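You operate a simulated robot arm through the tools that you are given. There is no shell and no other tool. Be economical: measure what you need, move in short steps, check, and stop when the job is done.

The job below is to be done with a simulated robot arm. You get a single attempt, and the scene is never put back.

TASK
Take the small black cover and put it on the orange card. Then take the teal bar from the green bench top and put it on the top of the low drawer unit. Then take the black lug and put it on the teal cover. Keep to this order.
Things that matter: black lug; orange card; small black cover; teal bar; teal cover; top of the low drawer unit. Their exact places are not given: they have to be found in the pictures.

Only the result counts: the job must be done as asked and must still hold three seconds after the hand-in. Knocking over, shifting, dropping, spilling or breaking anything else fails it. Lids that push on must go on centred and level and be pressed home; caps that screw on are set level and turned clockwise until they are tight.

THE ROBOT
A 6-joint arm with a two-finger parallel gripper on a trunk, on a base that drives. Base frame: it is fixed to the floor where the robot stands at the start and does not move with it; the origin is under the middle of the robot, x ahead of it, y to its left, z up. Readings come in mm, degrees, newtons and seconds.
With the tool pointing down near the work surface it reaches from about 460 to 860 mm from the robot's upright axis, wherever it stands. Its first joint turns from -115.0 to 115.0 degrees. Places, roughly: black lug [-7500, -250, 750]; teal bar [1500, 250, 750]; teal cover [-6750, -250, 750]; top of the low drawer unit [-1700, -400, 300]. Payload 4.2 kg.
Tool frame: the origin (TCP) lies between the finger pads and is the grasp point; the fingertips stand 23 mm ahead of it; z points along the fingers, y is the line along which they close. Largest opening 94 mm; finger width 38, thickness 10; the body of the gripper, 54 by 96 mm, starts 39 mm behind the TCP.
Orientation is told as [roll, pitch, yaw] about the base's x, y, z axes, in that order, counted from this pose: with the fingers straight down and closing along the base's y, the tool's x points along the base's -x, its y along +y and its z along -z.

THE INTERFACE
- The arm moves only by the tool step_arm. Its argument "plan" is a list of rows, each a list of 7 numbers: the gripper command, from -1 (fully open) to 1 (shut), values between in proportion, then the shift along the base's x, y, z in mm, then the turn, a rotation vector about the base's x, y, z in degrees. In form: [[jaw, dx, dy, dz, wx, wy, wz], ...]. A call has 1 to 12 rows; each row is the pose to reach, as a shift and turn from the pose commanded when the call began. A row lasts 0.2 s, in which the tool goes at most 50 mm and 8.6 degrees; a call with a longer step from one row to the next is refused whole, and so is a gripper value outside its range. Where a pose cannot be reached the arm comes as near as it can. A force on the tool above 40 N (or 10 N above the force at the start of the call, whichever is more), or a blocked arm, ends the call early, and 0.2 s more pass. Each finger travels about 108 mm/s and halts on what it meets, pressing with about 38 N; the grip force reading is that of the motor and also rises with nothing between the fingers. The clock runs only during rows and for 0.2 s after the last one: add rows that repeat a pose to give the fingers time. The reply holds the time, the measured pose of the TCP, the force on the tool along the base axes, the opening and the grip force, in the units named above and with some noise, with the torque about the TCP (base axes, N m) and any sound that the robot's microphone picked up.
- Cameras (640 x 400 px; columns grow to the right, rows downward): "scene" is now at [227.8, 195.4, 1420.1]; the picture's right is [0.01, -1.00, 0.00], its down [-0.78, -0.00, -0.62] and it looks along [0.62, 0.00, -0.78] (base axes); focal length 285 px, centre (320, 200). "wrist" rides on the gripper at [86, 16, -75] in the tool frame; the picture's right is [-0.18, 0.98, 0.00], its down [-0.58, -0.11, -0.81] and it looks along [-0.79, -0.15, 0.59] (tool axes); focal length 243 px, centre (320, 200).
- capture(camera): a new picture of that camera. The clock stands still meanwhile.
- lift_body(by): slides the trunk up (or, below 0, down) by that many mm; the arm and the scene camera ride with it, the base frame stays. It gives what a move gives, with no picture.
- base_move(legs): drives the robot by 1 to 6 legs, each [ahead, turn to the left] in mm and degrees, along the robot's own axes; the way and the turn of a leg run together, so that a leg with both is an arc; at most 1500 mm and 180 degrees a leg. The arm and the cameras ride along, it lands a little off, and it stops where it bumps. It gives what a move gives.
- head_to(pan, tilt): turns the head with the scene camera to pan (to the left, within 80 degrees either way) and tilt (down, from -29 to 69), counted from straight ahead of the robot. It gives what a move gives.
- probe_pixels(camera, pixels): for up to 12 pixels [column, row] of the newest picture of that camera ("zoom" is the newest enlarged one), the place [x, y, z] in the base frame of the surface seen there, good to about 2 mm. The clock stands still meanwhile.
- zoom(camera, box): a new picture of the part [left, top, right, bottom] of that camera's present view, enlarged. The clock stands still meanwhile.
- close_job(): hands the job in; it is judged then, once.

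Keep the steps short. Do not move on a guess: measure, check each grasp and each placing, and mend mistakes. In all there are 110 turns and 90 pictures (those below and enlarged ones count). Leave the gripper open and the arm clear of the work at the hand-in unless told otherwise, and finish with a single line.

The tools are called after "Request:" as a command line: name --pt "numbers of a row" for each row, then --argument value for the rest, lists and objects as JSON in quotes. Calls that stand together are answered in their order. step_arm: Moves the arm, as the interface text tells. Its arguments: {"type":"object","properties":{"plan":{"type":"array"}},"required":["plan"]} The other tools are called the same way: lift_body (by) slides the trunk up or down; base_move (legs) drives the base; head_to (pan, tilt) turns the head that bears the scene camera; capture (camera) takes a picture; probe_pixels (camera, pixels) gives the place of the surface under pixels of a picture; zoom (camera, box) takes an enlarged picture of a part of a camera's view; close_job () hands the job in.

At the start:

```text
time_s: 0.0
tcp_pos: [430.4, 63.9, 1126.3]
orientation: [0.0, 0.1, 0.0]
force: [0.3, 0.4, 0.0]
torque: [0.0, 0.01, 0.03]
grip_width: 94.0
gripper_force: 0.1
trunk travel left (down, up): [-800.0, 190.0]
robot x, y, heading: [1.6, 0.1, 0.1]
head pan, tilt: [0.3, 51.3]
```

scene: 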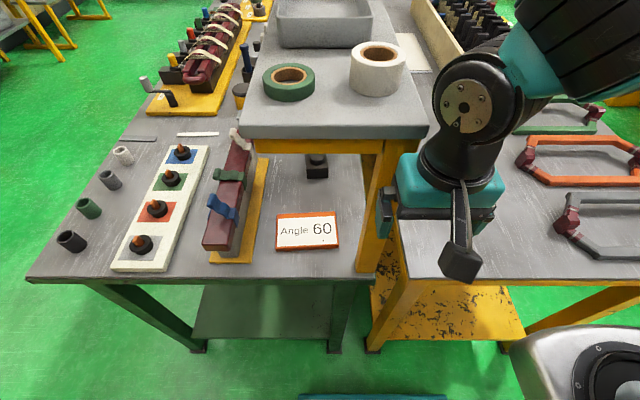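
wrist: 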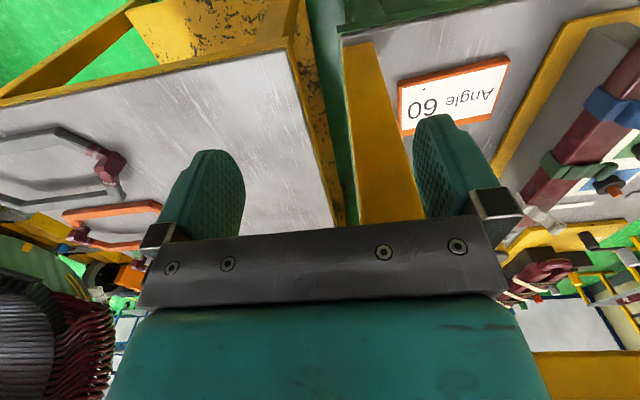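

I see a card "Angle 60" with an orange rim near (307,231) and a small black item at (316,166). I zoom in on those and probe.

Request:
zoom --camera "scene" --box '[220, 130, 400, 280]'

Request:
probe_pixels --camera "scene" --pixels '[[307, 231], [316, 160], [316, 175], [140, 245], [330, 120], [60, 275], [340, 275], [400, 270], [230, 200], [238, 150]]'

Request:
head_to --pan 0 --tilt 15

Request:
capture --camera "scene"

```text
2.67 times, centred on (310, 205) of scene
```

zoom: 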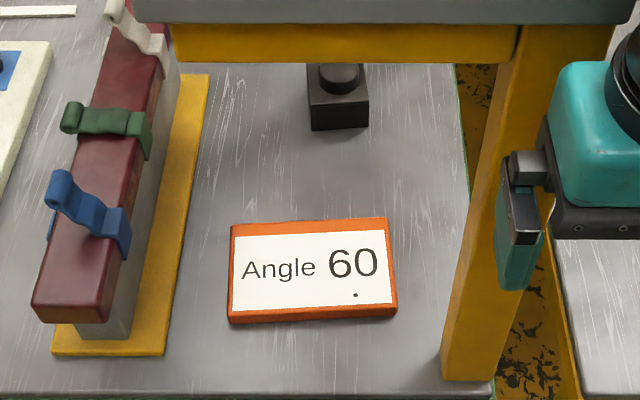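

```text
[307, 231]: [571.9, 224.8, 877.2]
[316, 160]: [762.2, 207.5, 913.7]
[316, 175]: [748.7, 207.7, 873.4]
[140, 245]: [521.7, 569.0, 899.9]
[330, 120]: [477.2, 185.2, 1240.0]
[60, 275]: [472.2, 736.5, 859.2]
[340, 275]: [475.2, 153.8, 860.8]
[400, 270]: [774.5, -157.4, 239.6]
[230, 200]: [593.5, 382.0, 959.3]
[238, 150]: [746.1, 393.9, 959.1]
```

```text
time_s: 1.0
tcp_pos: [431.1, 64.5, 1125.3]
orientation: [0.0, 0.0, 0.0]
force: [0.5, -0.2, 0.2]
torque: [0.0, 0.0, 0.01]
grip_width: 94.1
gripper_force: 0.1
trunk travel left (down, up): [-800.0, 190.0]
robot x, y, heading: [-1.5, 0.2, -0.2]
head pan, tilt: [0.0, 15.0]
```

```text
86 pictures are left
```

scene: 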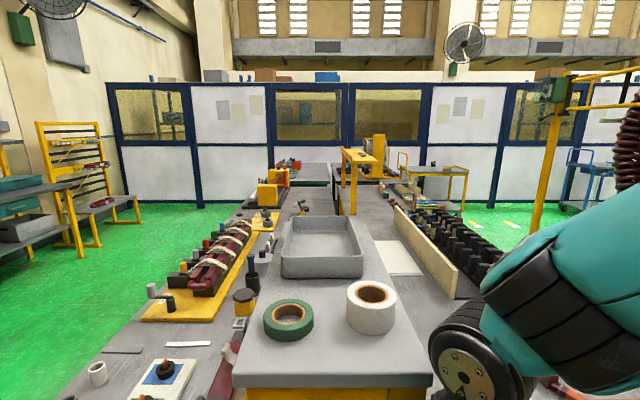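

The black block with a knob stands under a raised shelf (z about 1240). I need closer looks at the left-hand items and farther ones.

Request:
zoom --camera "scene" --box '[220, 140, 460, 290]'

Request:
head_to --pan 25 --tilt 50

Request:
zoom --camera "scene" --box '[120, 80, 500, 318]'

Request:
capture --camera "scene"

```text
2.67 times, centred on (340, 215) of scene
```

zoom: 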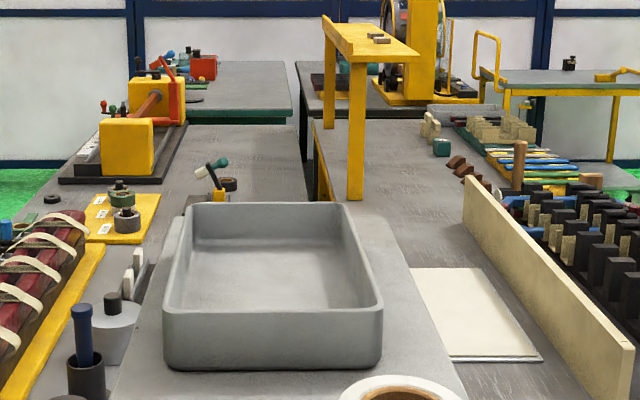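

```text
time_s: 2.0
tcp_pos: [430.9, 65.4, 1125.1]
orientation: [0.0, -0.1, 0.1]
force: [-1.0, 0.0, -0.3]
torque: [0.03, -0.01, 0.0]
grip_width: 94.1
gripper_force: 0.1
trunk travel left (down, up): [-800.0, 190.0]
robot x, y, heading: [1.8, 0.4, 0.0]
head pan, tilt: [25.0, 50.0]
```

```text
1.68 times, centred on (310, 199) of scene
```

zoom: 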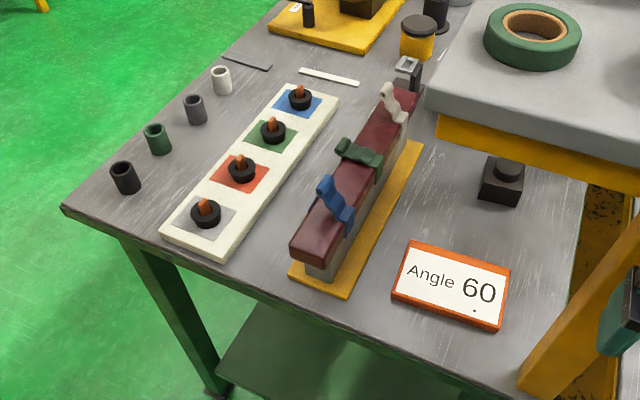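

```text
83 pictures are left
```

scene: 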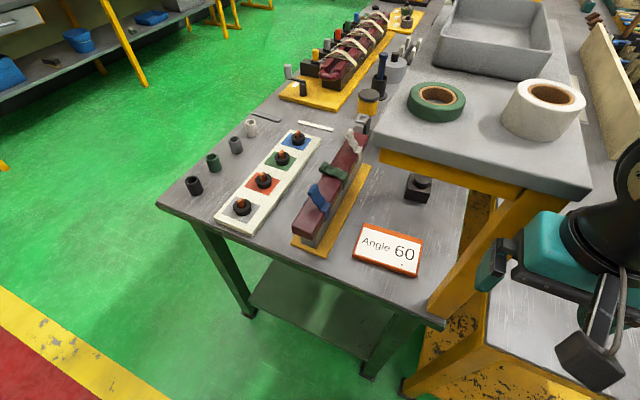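

I look closely at the black block and tubes, and then at the right-hand bench.

Request:
zoom --camera "scene" --box '[380, 150, 460, 210]'

Request:
zoom --camera "scene" --box '[170, 100, 330, 240]'

Request:
head_to --pan -35 --tilt 40

Request:
capture --camera "scene"

```text
6.67 times, centred on (420, 180) of scene
```

zoom: 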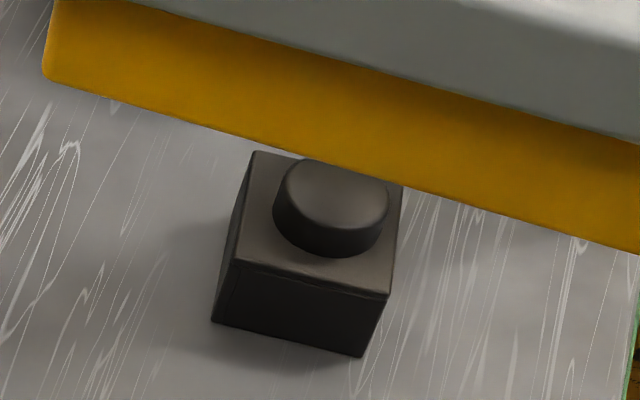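

```text
2.86 times, centred on (250, 170) of scene
```

zoom: 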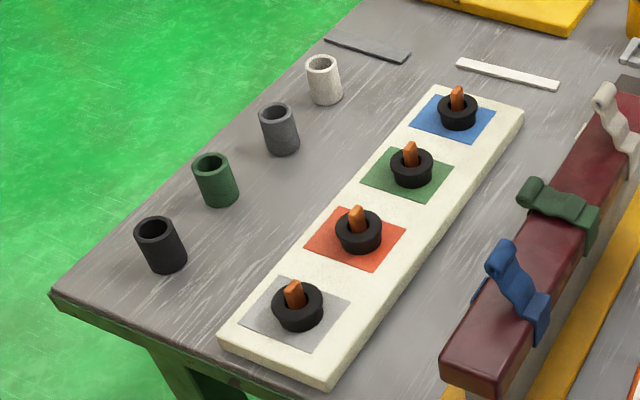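

```text
time_s: 3.3
tcp_pos: [431.5, 65.3, 1125.2]
orientation: [0.2, 0.0, 0.0]
force: [0.3, 0.0, 0.0]
torque: [-0.02, 0.02, 0.0]
grip_width: 94.0
gripper_force: 0.0
trunk travel left (down, up): [-800.0, 190.0]
robot x, y, heading: [3.7, -0.3, 0.3]
head pan, tilt: [-35.0, 40.0]
```

```text
80 pictures are left
```

scene: 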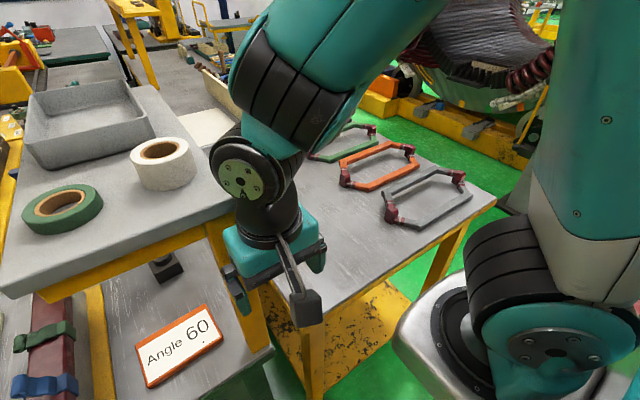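

I keep the block as the cover candidate and "Angle 60" as the orange card. I now measure the shelf, its apron and legs, and the block in the forward view.

Request:
head_to --pan 0 --tilt 50

Request:
capture --camera "scene"

Request:
probe_pixels --camera "scene" --pixels '[[245, 130], [420, 128], [245, 145], [262, 145], [330, 143], [330, 150], [365, 145], [375, 262], [350, 262], [383, 160], [305, 158], [327, 158]]'

Request:
zoom --camera "scene" --box '[270, 130, 370, 260]'

Request:
probe_pixels --camera "zoom" --pixels '[[300, 100], [360, 150], [100, 250], [400, 350]]'

```text
time_s: 4.3
tcp_pos: [431.0, 64.4, 1125.1]
orientation: [0.0, 0.0, 0.0]
force: [-0.5, 0.2, -0.4]
torque: [-0.03, -0.02, -0.02]
grip_width: 94.1
gripper_force: 0.0
trunk travel left (down, up): [-800.0, 190.0]
robot x, y, heading: [0.6, -0.8, -0.0]
head pan, tilt: [0.0, 50.0]
```

```text
79 pictures are left
```

scene: 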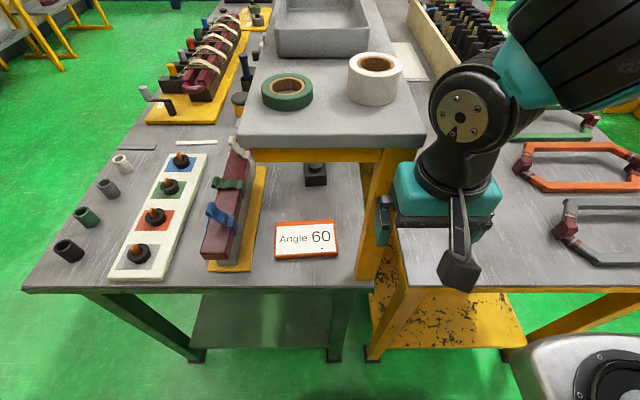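

```text
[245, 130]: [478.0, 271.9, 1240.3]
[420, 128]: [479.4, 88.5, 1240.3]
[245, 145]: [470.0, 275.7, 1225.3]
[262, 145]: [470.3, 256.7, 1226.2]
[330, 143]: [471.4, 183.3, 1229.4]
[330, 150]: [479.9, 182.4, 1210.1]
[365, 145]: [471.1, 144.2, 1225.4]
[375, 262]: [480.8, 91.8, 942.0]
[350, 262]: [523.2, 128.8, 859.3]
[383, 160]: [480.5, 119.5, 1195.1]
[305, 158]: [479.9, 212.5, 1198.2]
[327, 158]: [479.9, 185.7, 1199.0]
```

```text
3.08 times, centred on (320, 195) of scene
```

zoom: 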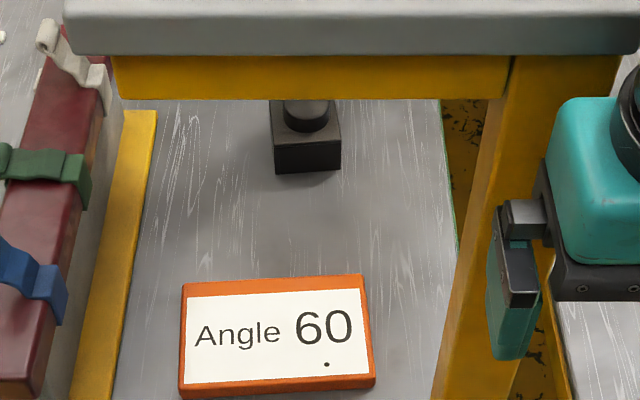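

```text
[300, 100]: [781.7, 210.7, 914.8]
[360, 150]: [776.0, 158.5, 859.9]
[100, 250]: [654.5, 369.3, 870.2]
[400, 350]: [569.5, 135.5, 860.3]
```

The block is about 280 mm in behind the shelf's front edge (x 470, underside about 1185), so I will enter tilted from the front. I back off and lower the trunk for a look underneath.

Request:
base_move --legs '[[-300, 0]]'

Request:
lift_body --by -350

Request:
head_to --pan 0 --tilt 15

Request:
capture --camera "scene"

Request:
capture --camera "wrist"

```text
time_s: 6.4
tcp_pos: [130.2, 65.2, 1125.3]
orientation: [0.0, 0.0, 0.0]
force: [0.5, -0.2, 0.3]
torque: [0.0, 0.06, 0.01]
grip_width: 94.1
gripper_force: 0.1
trunk travel left (down, up): [-800.0, 190.0]
robot x, y, heading: [-301.4, -2.4, -0.1]
head pan, tilt: [0.0, 50.0]
```

```text
time_s: 9.8
tcp_pos: [129.1, 64.2, 775.0]
orientation: [-0.1, 0.1, -0.1]
force: [-0.1, 0.6, -1.0]
torque: [-0.04, -0.01, 0.0]
grip_width: 94.0
gripper_force: 0.0
trunk travel left (down, up): [-450.0, 540.0]
robot x, y, heading: [-303.4, -5.5, -0.0]
head pan, tilt: [0.0, 50.0]
```

```text
time_s: 10.8
tcp_pos: [130.0, 63.1, 775.1]
orientation: [0.0, -0.1, -0.1]
force: [-0.4, 0.7, -0.1]
torque: [-0.03, 0.0, 0.03]
grip_width: 94.2
gripper_force: 0.0
trunk travel left (down, up): [-450.0, 540.0]
robot x, y, heading: [-299.9, -2.8, 0.1]
head pan, tilt: [0.0, 15.0]
```

```text
77 pictures are left
```

scene: 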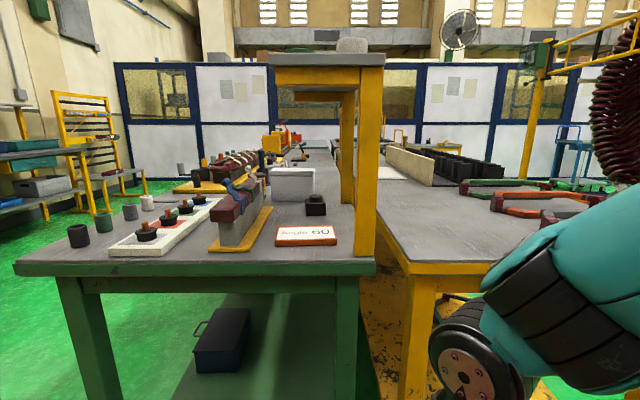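

```text
76 pictures are left
```

wrist: 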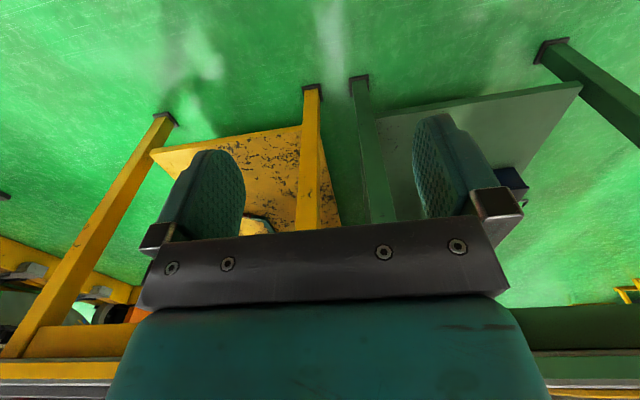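

Now the block is clear at (316,205). I zoom and measure it.

Request:
zoom --camera "scene" --box '[240, 170, 400, 270]'

Request:
probe_pixels --camera "zoom" --pixels '[[270, 175], [335, 175], [300, 130], [300, 109], [300, 155], [300, 181], [268, 140], [338, 140], [305, 104], [290, 118], [322, 118], [345, 170]]'

Request:
probe_pixels --camera "zoom" --pixels '[[145, 270], [395, 265], [380, 228], [160, 232], [265, 250], [150, 240], [200, 120], [110, 280], [530, 200], [440, 200], [590, 200], [425, 285]]'

```text
4.00 times, centred on (320, 220) of scene
```

zoom: 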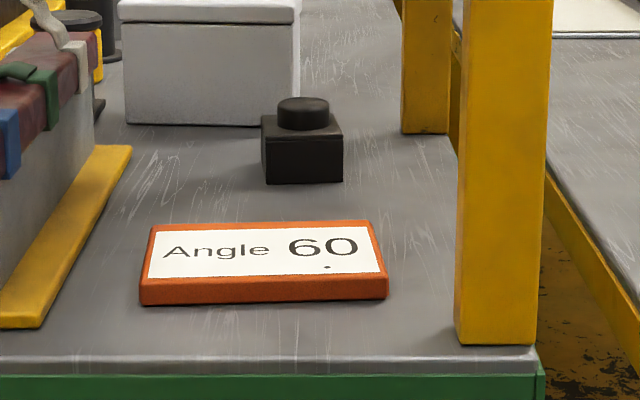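

```text
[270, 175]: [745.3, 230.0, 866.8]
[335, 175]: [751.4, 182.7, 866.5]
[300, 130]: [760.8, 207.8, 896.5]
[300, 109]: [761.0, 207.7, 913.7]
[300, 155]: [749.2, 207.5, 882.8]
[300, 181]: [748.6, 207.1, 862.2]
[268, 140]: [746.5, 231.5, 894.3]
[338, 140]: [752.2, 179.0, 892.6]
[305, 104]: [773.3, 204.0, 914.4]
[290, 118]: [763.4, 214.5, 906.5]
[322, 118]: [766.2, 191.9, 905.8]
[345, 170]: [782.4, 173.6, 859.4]
```

```text
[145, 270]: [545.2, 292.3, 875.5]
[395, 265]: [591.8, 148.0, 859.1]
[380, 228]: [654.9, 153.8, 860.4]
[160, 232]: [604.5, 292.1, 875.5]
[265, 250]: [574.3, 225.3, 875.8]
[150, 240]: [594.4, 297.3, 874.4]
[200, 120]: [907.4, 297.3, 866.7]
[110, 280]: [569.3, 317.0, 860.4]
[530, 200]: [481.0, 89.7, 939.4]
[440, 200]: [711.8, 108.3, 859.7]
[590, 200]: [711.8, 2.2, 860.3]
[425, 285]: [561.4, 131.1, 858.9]
```

The cover is at about (777,204), 56 mm square, turned about 7°, its top at 896 and its knob at 914. The card is about (574,225), top 876. Pitching forward would put the wrist camera underneath, so I first yaw the tool 180° here in free space.

Request:
step_arm --pt "-1 0 0 0 0 0 8.5" --pt "-1 0 0 0 0 0 17" --pt "-1 0 0 0 0 0 25.5" --pt "-1 0 0 0 0 0 34" --pt "-1 0 0 0 0 0 42.5" --pt "-1 0 0 0 0 0 51" --pt "-1 0 0 0 0 0 59.5" --pt "-1 0 0 0 0 0 68" --pt "-1 0 0 0 0 0 76.5" --pt "-1 0 0 0 0 0 85" --pt "-1 0 0 0 0 0 90"

Request:
step_arm --pt "-1 0 0 0 0 0 8.5" --pt "-1 0 0 0 0 0 17" --pt "-1 0 0 0 0 0 25.5" --pt "-1 0 0 0 0 0 34" --pt "-1 0 0 0 0 0 42.5" --pt "-1 0 0 0 0 0 51" --pt "-1 0 0 0 0 0 59.5" --pt "-1 0 0 0 0 0 68" --pt "-1 0 0 0 0 0 76.5" --pt "-1 0 0 0 0 0 85" --pt "-1 0 0 0 0 0 90"

```text
time_s: 13.2
tcp_pos: [129.2, 64.9, 775.4]
orientation: [0.0, 0.0, 90.1]
force: [-0.2, -0.3, -0.1]
torque: [-0.01, 0.04, 0.0]
grip_width: 94.2
gripper_force: 0.1
trunk travel left (down, up): [-450.0, 540.0]
robot x, y, heading: [-302.5, -2.2, 0.0]
head pan, tilt: [0.0, 15.0]
```

```text
time_s: 15.6
tcp_pos: [129.8, 64.4, 774.4]
orientation: [0.0, 0.0, -180.0]
force: [-0.7, 0.3, 0.0]
torque: [-0.01, -0.02, 0.01]
grip_width: 93.8
gripper_force: 0.2
trunk travel left (down, up): [-450.0, 540.0]
robot x, y, heading: [-302.4, 2.2, 0.1]
head pan, tilt: [0.0, 15.0]
```

The flip worked. Now I raise to z 1000, shift y toward the block's line and pitch forward 50°, still outside the bench (x 130).

Request:
step_arm --pt "-1 0 12 24 0 0 0" --pt "-1 0 24 48 0 0 0" --pt "-1 0 36 72 0 0 0" --pt "-1 0 48 96 0 0 0" --pt "-1 0 60 120 0 -8.5 0" --pt "-1 0 72 145 0 -17 0" --pt "-1 0 84 170 0 -25 0" --pt "-1 0 96 195 0 -33 0" --pt "-1 0 110 220 0 -41 0" --pt "-1 0 125 225 0 -50 0"

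Request:
capture --camera "scene"

```text
refused: row 10 steps farther than a row can; nothing moved
```

```text
74 pictures are left
```

scene: 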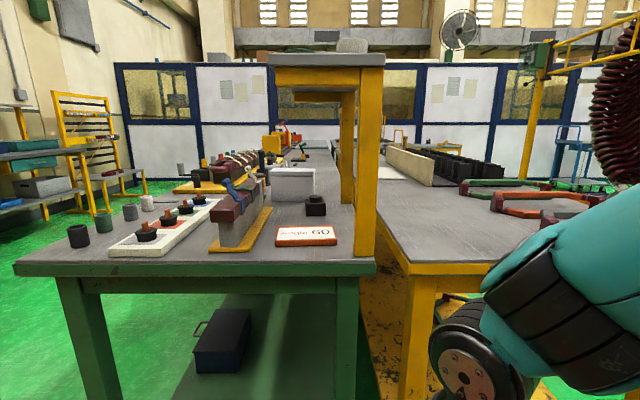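

One row turned 9°; I resend with smaller steps.

Request:
step_arm --pt "-1 0 12 24 0 0 0" --pt "-1 0 24 48 0 0 0" --pt "-1 0 36 72 0 0 0" --pt "-1 0 48 96 0 0 0" --pt "-1 0 60 120 0 -8 0" --pt "-1 0 72 145 0 -16 0" --pt "-1 0 84 170 0 -24 0" --pt "-1 0 96 195 0 -32 0" --pt "-1 0 110 220 0 -40 0" --pt "-1 0 125 225 0 -45 0" --pt "-1 0 130 225 0 -50 0"

Request:
capture --camera "scene"

Request:
capture --camera "wrist"

```text
time_s: 17.8
tcp_pos: [181.1, 136.0, 1004.5]
orientation: [-1.4, 44.0, 167.5]
force: [-0.4, 0.7, 0.1]
torque: [0.01, -0.02, 0.01]
grip_width: 93.9
gripper_force: 0.0
trunk travel left (down, up): [-450.0, 540.0]
robot x, y, heading: [-298.9, -0.5, 0.1]
head pan, tilt: [0.0, 15.0]
stopped in row 11: the arm was blocked; the commanded pose is now the measured one
```

```text
73 pictures are left
```

scene: 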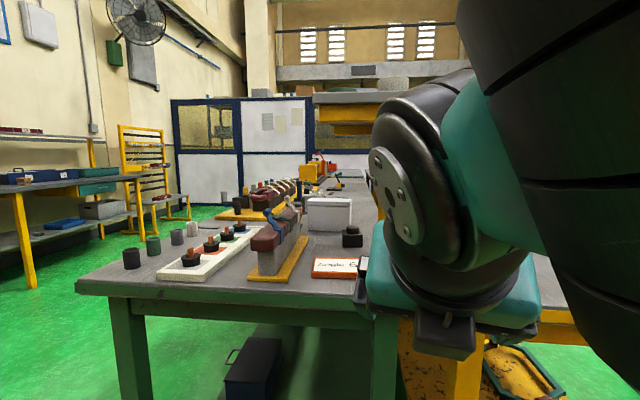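

```text
72 pictures are left
```

wrist: 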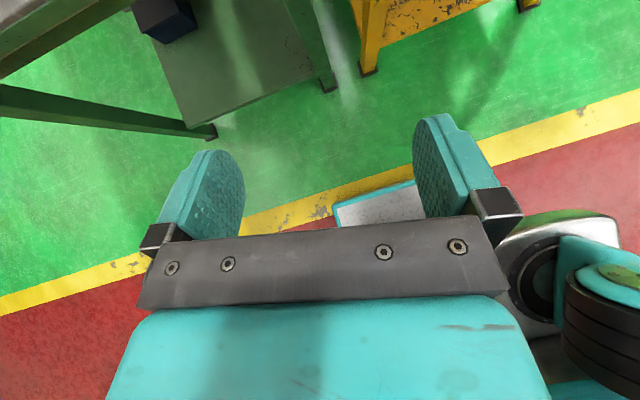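

The arm was folded too tight (radius about 480 with pitch). I move the TCP forward to unfold, still short of the shelf.

Request:
step_arm --pt "-1 35 10 5 0 0 0" --pt "-1 70 20 10 0 0 0" --pt "-1 105 30 15 0 0 0" --pt "-1 140 40 20 0 0 0" --pt "-1 170 45 20 0 0 4" --pt "-1 200 50 20 0 0 9" --pt "-1 200 50 20 0 0 12"

Request:
capture --camera "scene"

```text
time_s: 19.4
tcp_pos: [379.1, 190.0, 1023.8]
orientation: [-1.5, 44.0, 179.9]
force: [-0.3, -0.3, 0.1]
torque: [-0.01, 0.01, 0.02]
grip_width: 93.8
gripper_force: 0.1
trunk travel left (down, up): [-450.0, 540.0]
robot x, y, heading: [-302.6, -3.1, -0.1]
head pan, tilt: [0.0, 15.0]
```

```text
71 pictures are left
```

scene: 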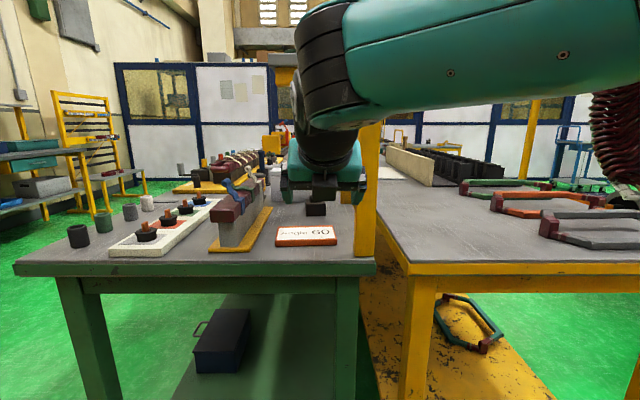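

Good. I probe the forearm and wrist heights to know whether they clear the shelf's underside (1185).

Request:
probe_pixels --camera "scene" --pixels '[[320, 15], [320, 60], [330, 130], [420, 30], [420, 110], [560, 60], [315, 180], [340, 100], [305, 175]]'

Request:
capture --camera "wrist"

```text
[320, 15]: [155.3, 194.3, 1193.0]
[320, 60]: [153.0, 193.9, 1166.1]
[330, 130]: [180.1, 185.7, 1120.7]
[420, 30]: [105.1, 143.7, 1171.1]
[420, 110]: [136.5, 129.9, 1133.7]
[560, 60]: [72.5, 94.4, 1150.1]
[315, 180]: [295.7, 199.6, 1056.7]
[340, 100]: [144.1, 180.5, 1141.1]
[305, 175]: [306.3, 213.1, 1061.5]
```

```text
70 pictures are left
```

wrist: 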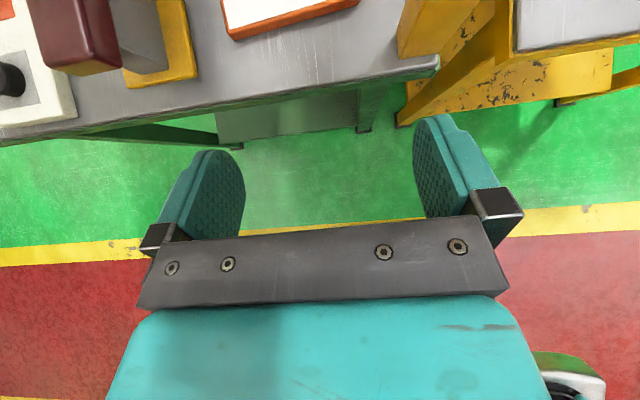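

The forearm comes in from the right and might meet the shelf leg (y 85–130). I shift the robot left about 250 mm so that the arm enters straight or from the open left side.

Request:
base_move --legs '[[0, -40], [-390, 0], [0, 40], [150, 0]]'

Request:
capture --camera "scene"

```text
time_s: 26.6
tcp_pos: [232.1, 448.8, 1023.7]
orientation: [-1.7, 44.0, -179.3]
force: [1.0, -0.5, -0.1]
torque: [-0.03, -0.04, 0.0]
grip_width: 94.0
gripper_force: 0.1
trunk travel left (down, up): [-450.0, 540.0]
robot x, y, heading: [-446.4, 249.7, 0.7]
head pan, tilt: [0.0, 15.0]
```

```text
69 pictures are left
```

scene: 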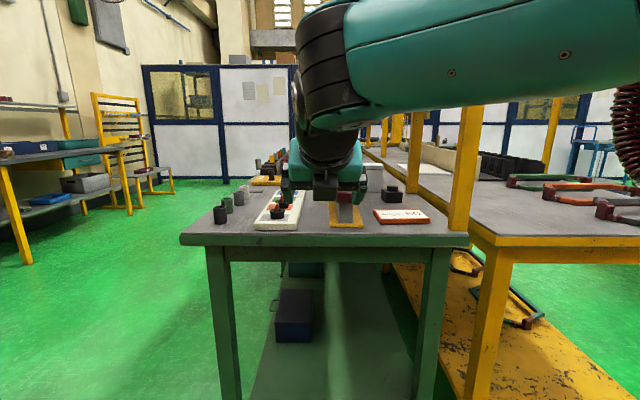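

Robot is now at (-446, 250). I bring the TCP to y about 200, z 955, and turn 6° to match the block, still outside the bench.

Request:
step_arm --pt "-1 0 -40 -10 0 0 0" --pt "-1 0 -80 -20 0 0 0" --pt "-1 0 -120 -30 0 0 2" --pt "-1 0 -160 -45 0 0 4" --pt "-1 0 -200 -60 0 0 6" --pt "-1 0 -240 -69 0 0 6" --pt "-1 0 -248 -69 0 0 6"

Request:
capture --camera "scene"

Request:
probe_pixels --camera "scene" --pixels '[[400, 60], [400, 140], [430, 100], [450, 20], [500, 60], [600, 60], [420, 180], [380, 60]]'

```text
time_s: 28.2
tcp_pos: [218.1, 261.0, 948.5]
orientation: [-2.4, 44.1, -175.1]
force: [0.4, 0.7, 0.0]
torque: [0.01, -0.02, -0.01]
grip_width: 94.2
gripper_force: 0.0
out of reach, approached as far as the arm can: row 5, 6, 7
trunk travel left (down, up): [-450.0, 540.0]
robot x, y, heading: [-444.8, 249.2, 0.8]
head pan, tilt: [0.0, 15.0]
```

```text
68 pictures are left
```

scene: 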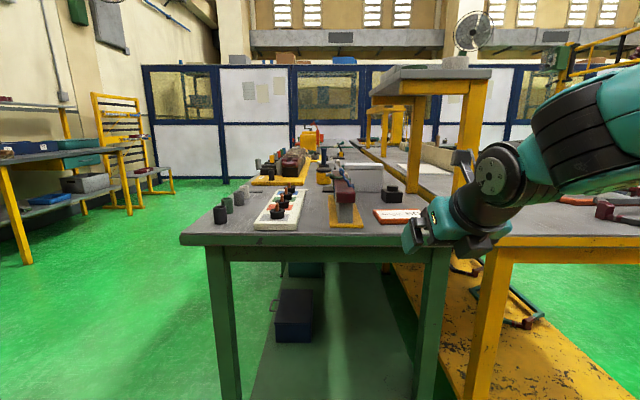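

```text
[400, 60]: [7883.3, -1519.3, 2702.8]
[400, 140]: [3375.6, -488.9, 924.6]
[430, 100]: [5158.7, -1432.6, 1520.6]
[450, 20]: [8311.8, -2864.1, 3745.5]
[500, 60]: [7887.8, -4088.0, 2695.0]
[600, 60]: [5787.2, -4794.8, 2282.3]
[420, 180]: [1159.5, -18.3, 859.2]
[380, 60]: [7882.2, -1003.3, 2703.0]
```

Out of reach there, likely a joint limit from the flipped wrist. I test whether a smaller yaw frees it.

Request:
step_arm --pt "-1 0 0 0 0 0 -8" --pt "-1 0 0 0 0 0 -16" --pt "-1 0 -20 0 0 0 -20" --pt "-1 0 -40 0 0 0 -20" --pt "-1 0 -60 0 0 0 -20"

```text
time_s: 29.4
tcp_pos: [217.7, 200.8, 948.9]
orientation: [-1.5, 44.0, 166.7]
force: [-0.8, -0.5, -0.4]
torque: [-0.01, 0.0, 0.03]
grip_width: 94.0
gripper_force: 0.1
trunk travel left (down, up): [-450.0, 540.0]
robot x, y, heading: [-445.8, 248.8, 0.8]
head pan, tilt: [0.0, 15.0]
```

Confirmed: yaw limit. I unwind the wrist one full turn the other way, about the tool's own axis, in four quarter turns here in free space.

Request:
step_arm --pt "-1 0 0 0 5.7 -1.4 -6.1" --pt "-1 0 0 0 11.5 -2.7 -12.2" --pt "-1 0 0 0 17.2 -4.1 -18.3" --pt "-1 0 0 0 23 -5.4 -24.4" --pt "-1 0 0 0 28.7 -6.8 -30.6" --pt "-1 0 0 0 34.5 -8.2 -36.7" --pt "-1 0 0 0 40.2 -9.5 -42.8" --pt "-1 0 0 0 46 -10.9 -48.9" --pt "-1 0 0 0 51.7 -12.2 -55" --pt "-1 0 0 0 57.5 -13.6 -61.1" --pt "-1 0 0 0 60.8 -14.4 -64.7"

Request:
step_arm --pt "-1 0 0 0 5.7 -1.4 -6.1" --pt "-1 0 0 0 11.5 -2.7 -12.2" --pt "-1 0 0 0 17.2 -4.1 -18.3" --pt "-1 0 0 0 23 -5.4 -24.4" --pt "-1 0 0 0 28.7 -6.8 -30.6" --pt "-1 0 0 0 34.5 -8.2 -36.7" --pt "-1 0 0 0 40.2 -9.5 -42.8" --pt "-1 0 0 0 46 -10.9 -48.9" --pt "-1 0 0 0 51.7 -12.2 -55" --pt "-1 0 0 0 57.5 -13.6 -61.1" --pt "-1 0 0 0 60.8 -14.4 -64.7"

Request:
step_arm --pt "-1 0 0 0 5.7 -1.4 -6.1" --pt "-1 0 0 0 11.5 -2.7 -12.2" --pt "-1 0 0 0 17.2 -4.1 -18.3" --pt "-1 0 0 0 23 -5.4 -24.4" --pt "-1 0 0 0 28.7 -6.8 -30.6" --pt "-1 0 0 0 34.5 -8.2 -36.7" --pt "-1 0 0 0 40.2 -9.5 -42.8" --pt "-1 0 0 0 46 -10.9 -48.9" --pt "-1 0 0 0 51.7 -12.2 -55" --pt "-1 0 0 0 57.5 -13.6 -61.1" --pt "-1 0 0 0 60.8 -14.4 -64.7"

Request:
step_arm --pt "-1 0 0 0 5.7 -1.4 -6.1" --pt "-1 0 0 0 11.5 -2.7 -12.2" --pt "-1 0 0 0 17.2 -4.1 -18.3" --pt "-1 0 0 0 23 -5.4 -24.4" --pt "-1 0 0 0 28.7 -6.8 -30.6" --pt "-1 0 0 0 34.5 -8.2 -36.7" --pt "-1 0 0 0 40.2 -9.5 -42.8" --pt "-1 0 0 0 46 -10.9 -48.9" --pt "-1 0 0 0 51.7 -12.2 -55" --pt "-1 0 0 0 57.5 -13.6 -61.1" --pt "-1 0 0 0 60.8 -14.4 -64.7"

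Request:
step_arm --pt "-1 0 0 0 0 0 8" --pt "-1 0 0 0 0 0 15" --pt "-1 0 0 0 0 0 20"

Request:
capture --camera "scene"

```text
time_s: 31.8
tcp_pos: [216.7, 200.5, 947.2]
orientation: [-45.6, -0.1, 76.5]
force: [0.1, 0.4, -0.7]
torque: [0.01, -0.01, -0.03]
grip_width: 94.3
gripper_force: 0.1
trunk travel left (down, up): [-450.0, 540.0]
robot x, y, heading: [-446.3, 245.6, 0.6]
head pan, tilt: [0.0, 15.0]
```

```text
time_s: 34.2
tcp_pos: [215.6, 201.4, 946.9]
orientation: [-1.7, -43.8, -13.3]
force: [0.0, 0.1, -0.3]
torque: [-0.03, 0.0, 0.0]
grip_width: 94.0
gripper_force: 0.1
trunk travel left (down, up): [-450.0, 540.0]
robot x, y, heading: [-446.2, 252.2, 0.6]
head pan, tilt: [0.0, 15.0]
```

```text
time_s: 36.6
tcp_pos: [215.2, 201.0, 947.9]
orientation: [42.6, 0.0, -103.3]
force: [-0.2, -1.1, 0.1]
torque: [0.02, 0.01, 0.01]
grip_width: 94.0
gripper_force: 0.0
trunk travel left (down, up): [-450.0, 540.0]
robot x, y, heading: [-447.3, 251.5, 1.0]
head pan, tilt: [0.0, 15.0]
```

```text
time_s: 39.0
tcp_pos: [225.1, 170.1, 964.1]
orientation: [16.5, 40.7, -166.3]
force: [-0.2, -0.2, -1.1]
torque: [-0.04, -0.01, 0.0]
grip_width: 94.1
gripper_force: 0.0
out of reach, approached as far as the arm can: row 8, 9, 10, 11
trunk travel left (down, up): [-450.0, 540.0]
robot x, y, heading: [-445.2, 245.9, 0.6]
head pan, tilt: [0.0, 15.0]
```

```text
time_s: 39.8
tcp_pos: [224.9, 172.3, 964.4]
orientation: [16.8, 40.6, -146.2]
force: [0.5, 0.4, -0.3]
torque: [0.03, 0.02, 0.02]
grip_width: 94.1
gripper_force: 0.0
trunk travel left (down, up): [-450.0, 540.0]
robot x, y, heading: [-446.0, 248.9, 0.8]
head pan, tilt: [0.0, 15.0]
```

```text
67 pictures are left
```

scene: 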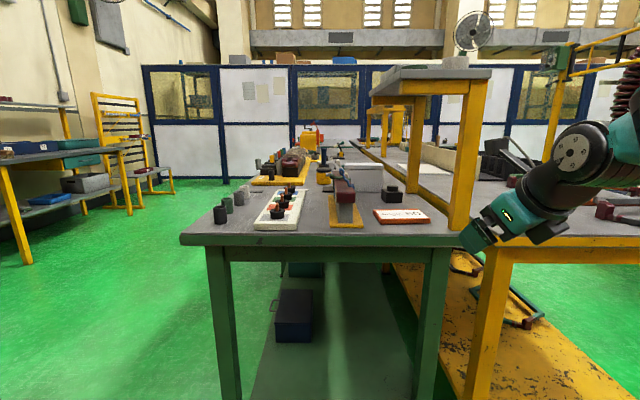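

The wrist turn stops about 25° short this way, so the workable setup is the first one with the tool heading a bit right of the arm's line. New plan: grip the round knob, entering diagonally from the front-left (the shelf has no legs on that side). I unwind the wrist back.

Request:
step_arm --pt "-1 0 0 0 -5.76 -0.9 6.18" --pt "-1 0 0 0 -11.52 -1.8 12.36" --pt "-1 0 0 0 -17.28 -2.7 18.54" --pt "-1 0 0 0 -23.04 -3.6 24.72" --pt "-1 0 0 0 -28.8 -4.5 30.9" --pt "-1 0 0 0 -34.56 -5.4 37.08" --pt "-1 0 0 0 -40.32 -6.3 43.26" --pt "-1 0 0 0 -46.08 -7.2 49.44" --pt "-1 0 0 0 -51.84 -8.1 55.62" --pt "-1 0 0 0 -57.6 -9 61.8"

Request:
step_arm --pt "-1 0 0 20 0 0 -7.5" --pt "-1 0 0 40 0 0 -15" --pt "-1 0 0 60 0 0 -22.5" --pt "-1 0 0 80 0 0 -30"

Request:
step_arm --pt "-1 0 0 0 -5.39 2.07 6.12" --pt "-1 0 0 0 -10.78 4.14 12.24" --pt "-1 0 0 0 -16.17 6.21 18.36" --pt "-1 0 0 0 -21.56 8.28 24.48" --pt "-1 0 0 0 -26.95 10.35 30.6" --pt "-1 0 0 0 -32.34 12.42 36.72" --pt "-1 0 0 0 -37.73 14.49 42.84" --pt "-1 0 0 0 -43.12 16.56 48.96" --pt "-1 0 0 0 -48.51 18.63 55.08" --pt "-1 0 0 0 -53.9 20.7 61.2"

Request:
step_arm --pt "-1 0 0 0 -5.39 2.07 6.12" --pt "-1 0 0 0 -10.78 4.14 12.24" --pt "-1 0 0 0 -16.17 6.21 18.36" --pt "-1 0 0 0 -21.56 8.28 24.48" --pt "-1 0 0 0 -26.95 10.35 30.6" --pt "-1 0 0 0 -32.34 12.42 36.72" --pt "-1 0 0 0 -37.73 14.49 42.84" --pt "-1 0 0 0 -43.12 16.56 48.96" --pt "-1 0 0 0 -48.51 18.63 55.08" --pt "-1 0 0 0 -53.9 20.7 61.2"

Request:
step_arm --pt "-1 0 0 0 -5.39 2.07 6.12" --pt "-1 0 0 0 -10.78 4.14 12.24" --pt "-1 0 0 0 -16.17 6.21 18.36" --pt "-1 0 0 0 -21.56 8.28 24.48" --pt "-1 0 0 0 -26.95 10.35 30.6" --pt "-1 0 0 0 -32.34 12.42 36.72" --pt "-1 0 0 0 -37.73 14.49 42.84" --pt "-1 0 0 0 -43.12 16.56 48.96" --pt "-1 0 0 0 -48.51 18.63 55.08" --pt "-1 0 0 0 -53.9 20.7 61.2"

```text
time_s: 42.0
tcp_pos: [227.4, 171.7, 964.7]
orientation: [42.4, -9.2, -71.1]
force: [-0.7, 0.8, -0.3]
torque: [-0.01, 0.0, -0.03]
grip_width: 94.1
gripper_force: 0.1
trunk travel left (down, up): [-450.0, 540.0]
robot x, y, heading: [-446.8, 248.6, 0.8]
head pan, tilt: [0.0, 15.0]
```

```text
time_s: 43.0
tcp_pos: [224.8, 172.7, 1043.9]
orientation: [42.5, -9.1, -101.3]
force: [-0.3, -0.4, -0.3]
torque: [0.0, 0.02, -0.01]
grip_width: 93.9
gripper_force: 0.1
trunk travel left (down, up): [-450.0, 540.0]
robot x, y, heading: [-446.0, 250.9, 0.7]
head pan, tilt: [0.0, 15.0]
```

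```text
time_s: 45.2
tcp_pos: [226.5, 170.3, 1043.5]
orientation: [-7.2, -42.8, -10.6]
force: [0.2, 0.0, 0.4]
torque: [0.02, 0.02, 0.0]
grip_width: 94.1
gripper_force: 0.1
trunk travel left (down, up): [-450.0, 540.0]
robot x, y, heading: [-446.9, 247.5, 0.9]
head pan, tilt: [0.0, 15.0]
```

```text
time_s: 47.4
tcp_pos: [225.0, 170.8, 1045.2]
orientation: [-43.4, 1.2, 70.3]
force: [0.4, -0.3, 0.4]
torque: [-0.01, -0.02, -0.03]
grip_width: 93.9
gripper_force: 0.1
trunk travel left (down, up): [-450.0, 540.0]
robot x, y, heading: [-447.2, 247.4, 1.0]
head pan, tilt: [0.0, 15.0]
```

```text
time_s: 49.6
tcp_pos: [226.1, 171.8, 1043.8]
orientation: [-3.8, 43.2, 153.4]
force: [0.0, 0.1, 0.6]
torque: [-0.01, 0.02, 0.01]
grip_width: 94.0
gripper_force: 0.0
trunk travel left (down, up): [-450.0, 540.0]
robot x, y, heading: [-443.2, 250.8, 0.3]
head pan, tilt: [0.0, 15.0]
```

The wrist is good now: yaw 153, pitch 43. I shift the robot another 290 mm left with a back-up.

Request:
base_move --legs '[[0, -40], [-450, 0], [0, 39.5], [600, 0]]'

Request:
step_arm --pt "-1 5 -40 0 0 0 -1" --pt "-1 10 -80 0 0 0 -3" --pt "-1 15 -120 0 0 0 -5" --pt "-1 20 -160 0 0 0 -7" --pt "-1 25 -200 0 0 0 -8" --pt "-1 30 -240 0 0 0 -8"

Request:
capture --camera "scene"

```text
time_s: 54.4
tcp_pos: [-330.3, 35.2, 1045.0]
orientation: [-4.0, 43.2, 112.0]
force: [0.7, -0.2, -1.5]
torque: [0.02, 0.01, -0.02]
grip_width: 94.0
gripper_force: 0.0
trunk travel left (down, up): [-450.0, 540.0]
robot x, y, heading: [-787.2, 538.5, -40.4]
head pan, tilt: [0.0, 15.0]
stopped in leg 3: the robot was blocked; the commanded pose is now the measured one
```

```text
time_s: 55.8
tcp_pos: [-308.5, -199.1, 1029.9]
orientation: [-5.6, 43.2, 102.9]
force: [0.5, 0.8, 1.0]
torque: [0.01, 0.01, -0.02]
grip_width: 93.7
gripper_force: 0.0
out of reach, approached as far as the arm can: row 5, 6
trunk travel left (down, up): [-450.0, 540.0]
robot x, y, heading: [-785.2, 538.1, -40.5]
head pan, tilt: [0.0, 15.0]
```

```text
66 pictures are left
```

scene: 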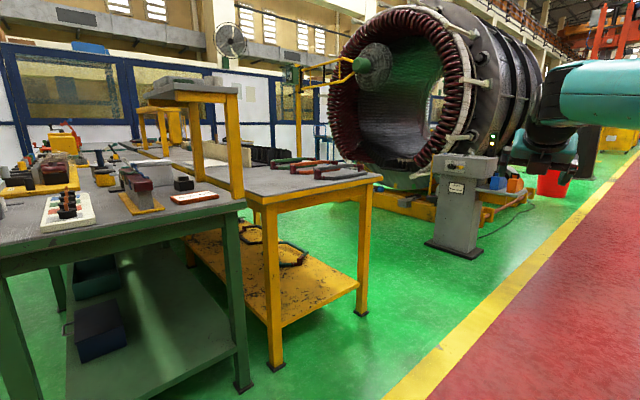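

The turn was blocked; something stands near the base. I look around before moving.

Request:
head_to --pan 80 --tilt 45

Request:
capture --camera "scene"

Request:
head_to --pan -80 --tilt 40

Request:
capture --camera "scene"

```text
time_s: 57.3
tcp_pos: [-308.7, -198.8, 1030.2]
orientation: [-5.4, 43.4, 103.0]
force: [0.4, -0.3, -0.3]
torque: [0.0, -0.01, -0.04]
grip_width: 93.7
gripper_force: 0.0
trunk travel left (down, up): [-450.0, 540.0]
robot x, y, heading: [-785.0, 539.5, -40.2]
head pan, tilt: [80.0, 45.0]
```

```text
65 pictures are left
```

scene: 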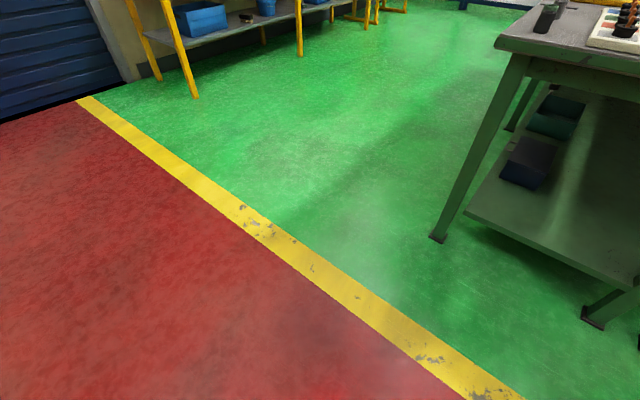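

```text
time_s: 59.8
tcp_pos: [-308.1, -197.8, 1030.0]
orientation: [-5.5, 43.3, 103.0]
force: [1.0, 0.3, 0.3]
torque: [0.02, 0.01, 0.02]
grip_width: 93.7
gripper_force: 0.1
trunk travel left (down, up): [-450.0, 540.0]
robot x, y, heading: [-783.6, 537.1, -40.7]
head pan, tilt: [-80.0, 40.0]
```

```text
64 pictures are left
```

scene: 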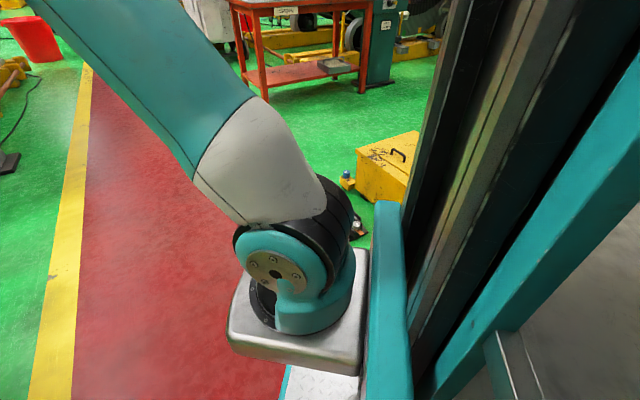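

Free floor lies ahead. I ease forward, then turn left to heading about 6° and drive a little.

Request:
base_move --legs '[[140, 0], [0, 46.5], [200, 0]]'

Request:
head_to --pan 0 --tilt 20

Request:
capture --camera "scene"

```text
time_s: 64.4
tcp_pos: [381.6, 301.2, 1030.5]
orientation: [-5.4, 43.3, 149.0]
force: [-0.6, -0.1, 0.4]
torque: [0.01, 0.0, 0.01]
grip_width: 94.1
gripper_force: 0.0
trunk travel left (down, up): [-450.0, 540.0]
robot x, y, heading: [-481.8, 470.0, 5.5]
head pan, tilt: [-80.0, 40.0]
```

```text
time_s: 66.0
tcp_pos: [382.1, 300.9, 1031.3]
orientation: [-5.5, 43.3, 149.0]
force: [-0.7, 0.1, 0.5]
torque: [0.02, 0.0, -0.01]
grip_width: 94.0
gripper_force: 0.1
trunk travel left (down, up): [-450.0, 540.0]
robot x, y, heading: [-480.5, 466.1, 5.3]
head pan, tilt: [0.0, 20.0]
```

```text
63 pictures are left
```

scene: 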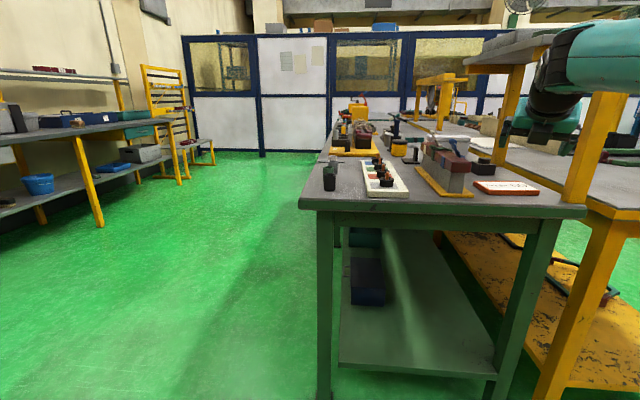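

I set the arm relative to the robot as it needs for the final approach (heading about -15°, straight and clear of the leg and the clamp bar), lowering to z about 950 here in front of the bench.

Request:
step_arm --pt "-1 -15 1 -12 -0.6 0.4 3" --pt "-1 -30 2 -25 -1.2 0.8 6" --pt "-1 -45 4 -40 -1.8 1.2 9" --pt "-1 -60 5 -55 -2.4 1.6 12" --pt "-1 -75 6 -70 -3 1.8 15" --pt "-1 -80 6 -80 -3.4 2 17.5"

Request:
base_move --legs '[[0, -14], [195, 0], [0, 8.8]]'

Request:
capture --camera "scene"

```text
time_s: 67.4
tcp_pos: [308.0, 337.4, 953.9]
orientation: [-3.5, 42.8, 163.7]
force: [0.2, 1.0, 0.2]
torque: [0.01, 0.02, -0.01]
grip_width: 94.4
gripper_force: 0.1
out of reach, approached as far as the arm can: row 3, 4, 5, 6
trunk travel left (down, up): [-450.0, 540.0]
robot x, y, heading: [-481.5, 467.1, 5.3]
head pan, tilt: [0.0, 20.0]
```

```text
time_s: 70.4
tcp_pos: [487.1, 240.7, 952.9]
orientation: [-3.6, 42.9, 158.7]
force: [-0.3, 0.2, 0.1]
torque: [0.0, 0.02, 0.0]
grip_width: 94.0
gripper_force: 0.0
trunk travel left (down, up): [-450.0, 540.0]
robot x, y, heading: [-284.4, 440.0, 0.5]
head pan, tilt: [0.0, 20.0]
```

```text
62 pictures are left
```

scene: 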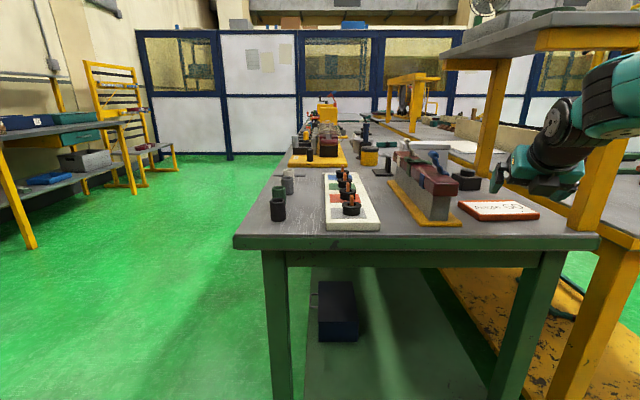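

The tool is at (487,241,953), heading -21°. I check actual wrist/forearm extents and the bar's position to be sure of clearance.

Request:
probe_pixels --camera "scene" --pixels '[[545, 130], [570, 110], [585, 90], [620, 70], [545, 165], [525, 180], [600, 130], [440, 185], [460, 188], [437, 180], [455, 205]]'

Request:
zoom --camera "scene" --box '[380, 30, 640, 250]'

Request:
capture --camera "wrist"

```text
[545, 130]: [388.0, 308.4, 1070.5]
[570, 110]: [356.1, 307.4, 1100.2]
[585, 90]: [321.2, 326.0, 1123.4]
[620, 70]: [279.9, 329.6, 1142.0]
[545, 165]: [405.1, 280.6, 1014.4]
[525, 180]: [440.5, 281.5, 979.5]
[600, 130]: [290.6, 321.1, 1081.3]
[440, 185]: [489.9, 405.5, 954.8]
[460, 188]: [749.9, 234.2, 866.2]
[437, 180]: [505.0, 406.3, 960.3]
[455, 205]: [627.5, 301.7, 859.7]
```

```text
1.82 times, centred on (510, 140) of scene
```

zoom: 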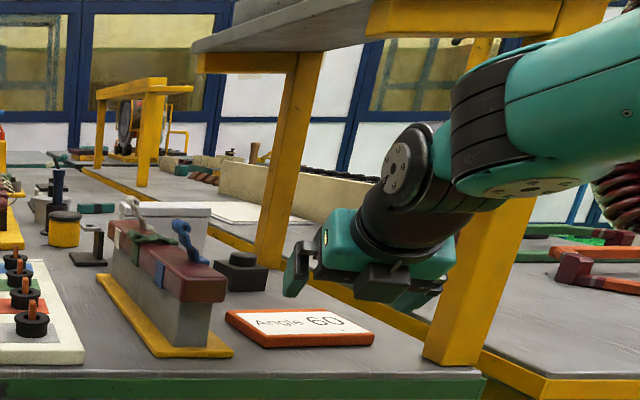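

```text
60 pictures are left
```

wrist: 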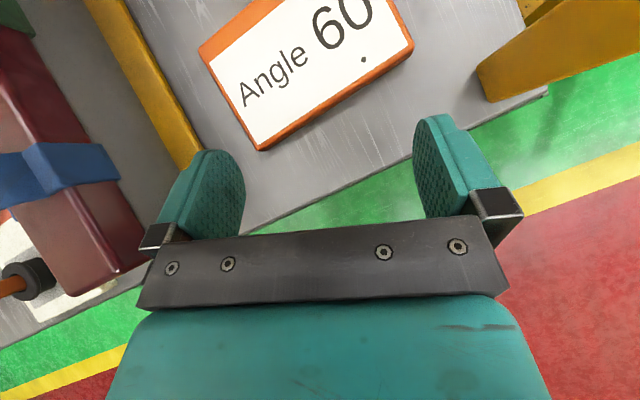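

Clearances look fine (bar starts at y about 355, forearm left edge will be about 293, right edge about 160 against the leg at 131). I shift y -19, lower to z 936 and drive 235 ahead.

Request:
step_arm --pt "-1 0 -10 -8 0 0 0" --pt "-1 0 -19 -17 0 0 0"

Request:
base_move --legs '[[120, 0]]'

Request:
capture --camera "scene"

Request:
capture --camera "wrist"

```text
time_s: 71.0
tcp_pos: [486.7, 227.8, 935.6]
orientation: [-4.1, 42.8, 157.8]
force: [0.0, 0.7, -0.2]
torque: [0.0, -0.03, -0.01]
grip_width: 93.6
gripper_force: 0.1
out of reach, approached as far as the arm can: row 2
trunk travel left (down, up): [-450.0, 540.0]
robot x, y, heading: [-286.9, 438.6, 0.1]
head pan, tilt: [0.0, 20.0]
```

```text
time_s: 72.3
tcp_pos: [606.6, 227.4, 935.7]
orientation: [-4.1, 42.9, 157.8]
force: [-0.1, 1.0, 0.2]
torque: [0.04, 0.01, 0.01]
grip_width: 94.0
gripper_force: 0.0
trunk travel left (down, up): [-450.0, 540.0]
robot x, y, heading: [-165.8, 441.3, 0.5]
head pan, tilt: [0.0, 20.0]
```

```text
59 pictures are left
```

scene: 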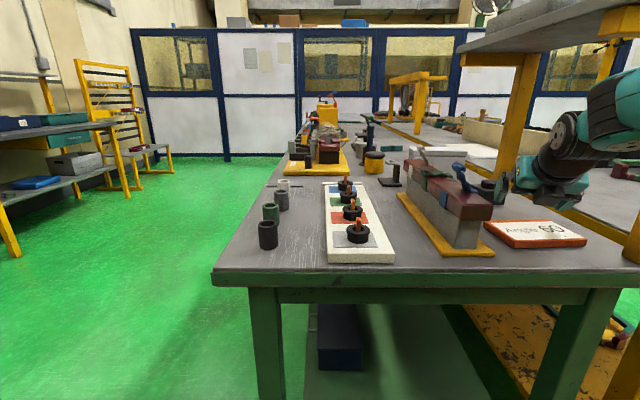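

```text
58 pictures are left
```

wrist: 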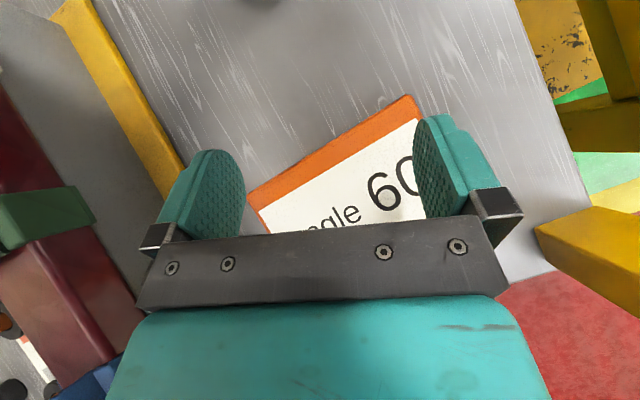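

Good, the card corner shows clearly between the fingers and all is clear. I take a bit of yaw off to get away from the joint limit and level the roll, then drive on 110.

Request:
step_arm --pt "-1 0 0 0 -1.3 0.5 -4" --pt "-1 0 0 0 -2.7 1.1 -8" --pt "-1 0 -3 0 -2.7 1.1 -8"

Request:
base_move --legs '[[110, 0]]'

Request:
capture --camera "wrist"

```text
time_s: 73.1
tcp_pos: [607.6, 223.7, 935.5]
orientation: [-0.1, 42.9, 152.4]
force: [-0.5, -0.1, 0.2]
torque: [0.03, -0.03, -0.01]
grip_width: 93.9
gripper_force: 0.1
trunk travel left (down, up): [-450.0, 540.0]
robot x, y, heading: [-168.4, 439.1, 0.2]
head pan, tilt: [0.0, 20.0]
```

```text
time_s: 74.3
tcp_pos: [719.5, 223.8, 936.1]
orientation: [-0.1, 42.9, 152.4]
force: [0.3, 0.1, 0.2]
torque: [0.0, -0.01, -0.02]
grip_width: 94.2
gripper_force: 0.1
trunk travel left (down, up): [-450.0, 540.0]
robot x, y, heading: [-56.9, 438.0, 0.3]
head pan, tilt: [0.0, 20.0]
```

```text
57 pictures are left
```

wrist: 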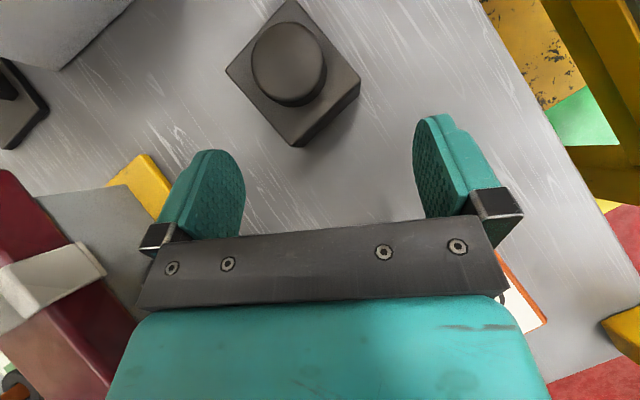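

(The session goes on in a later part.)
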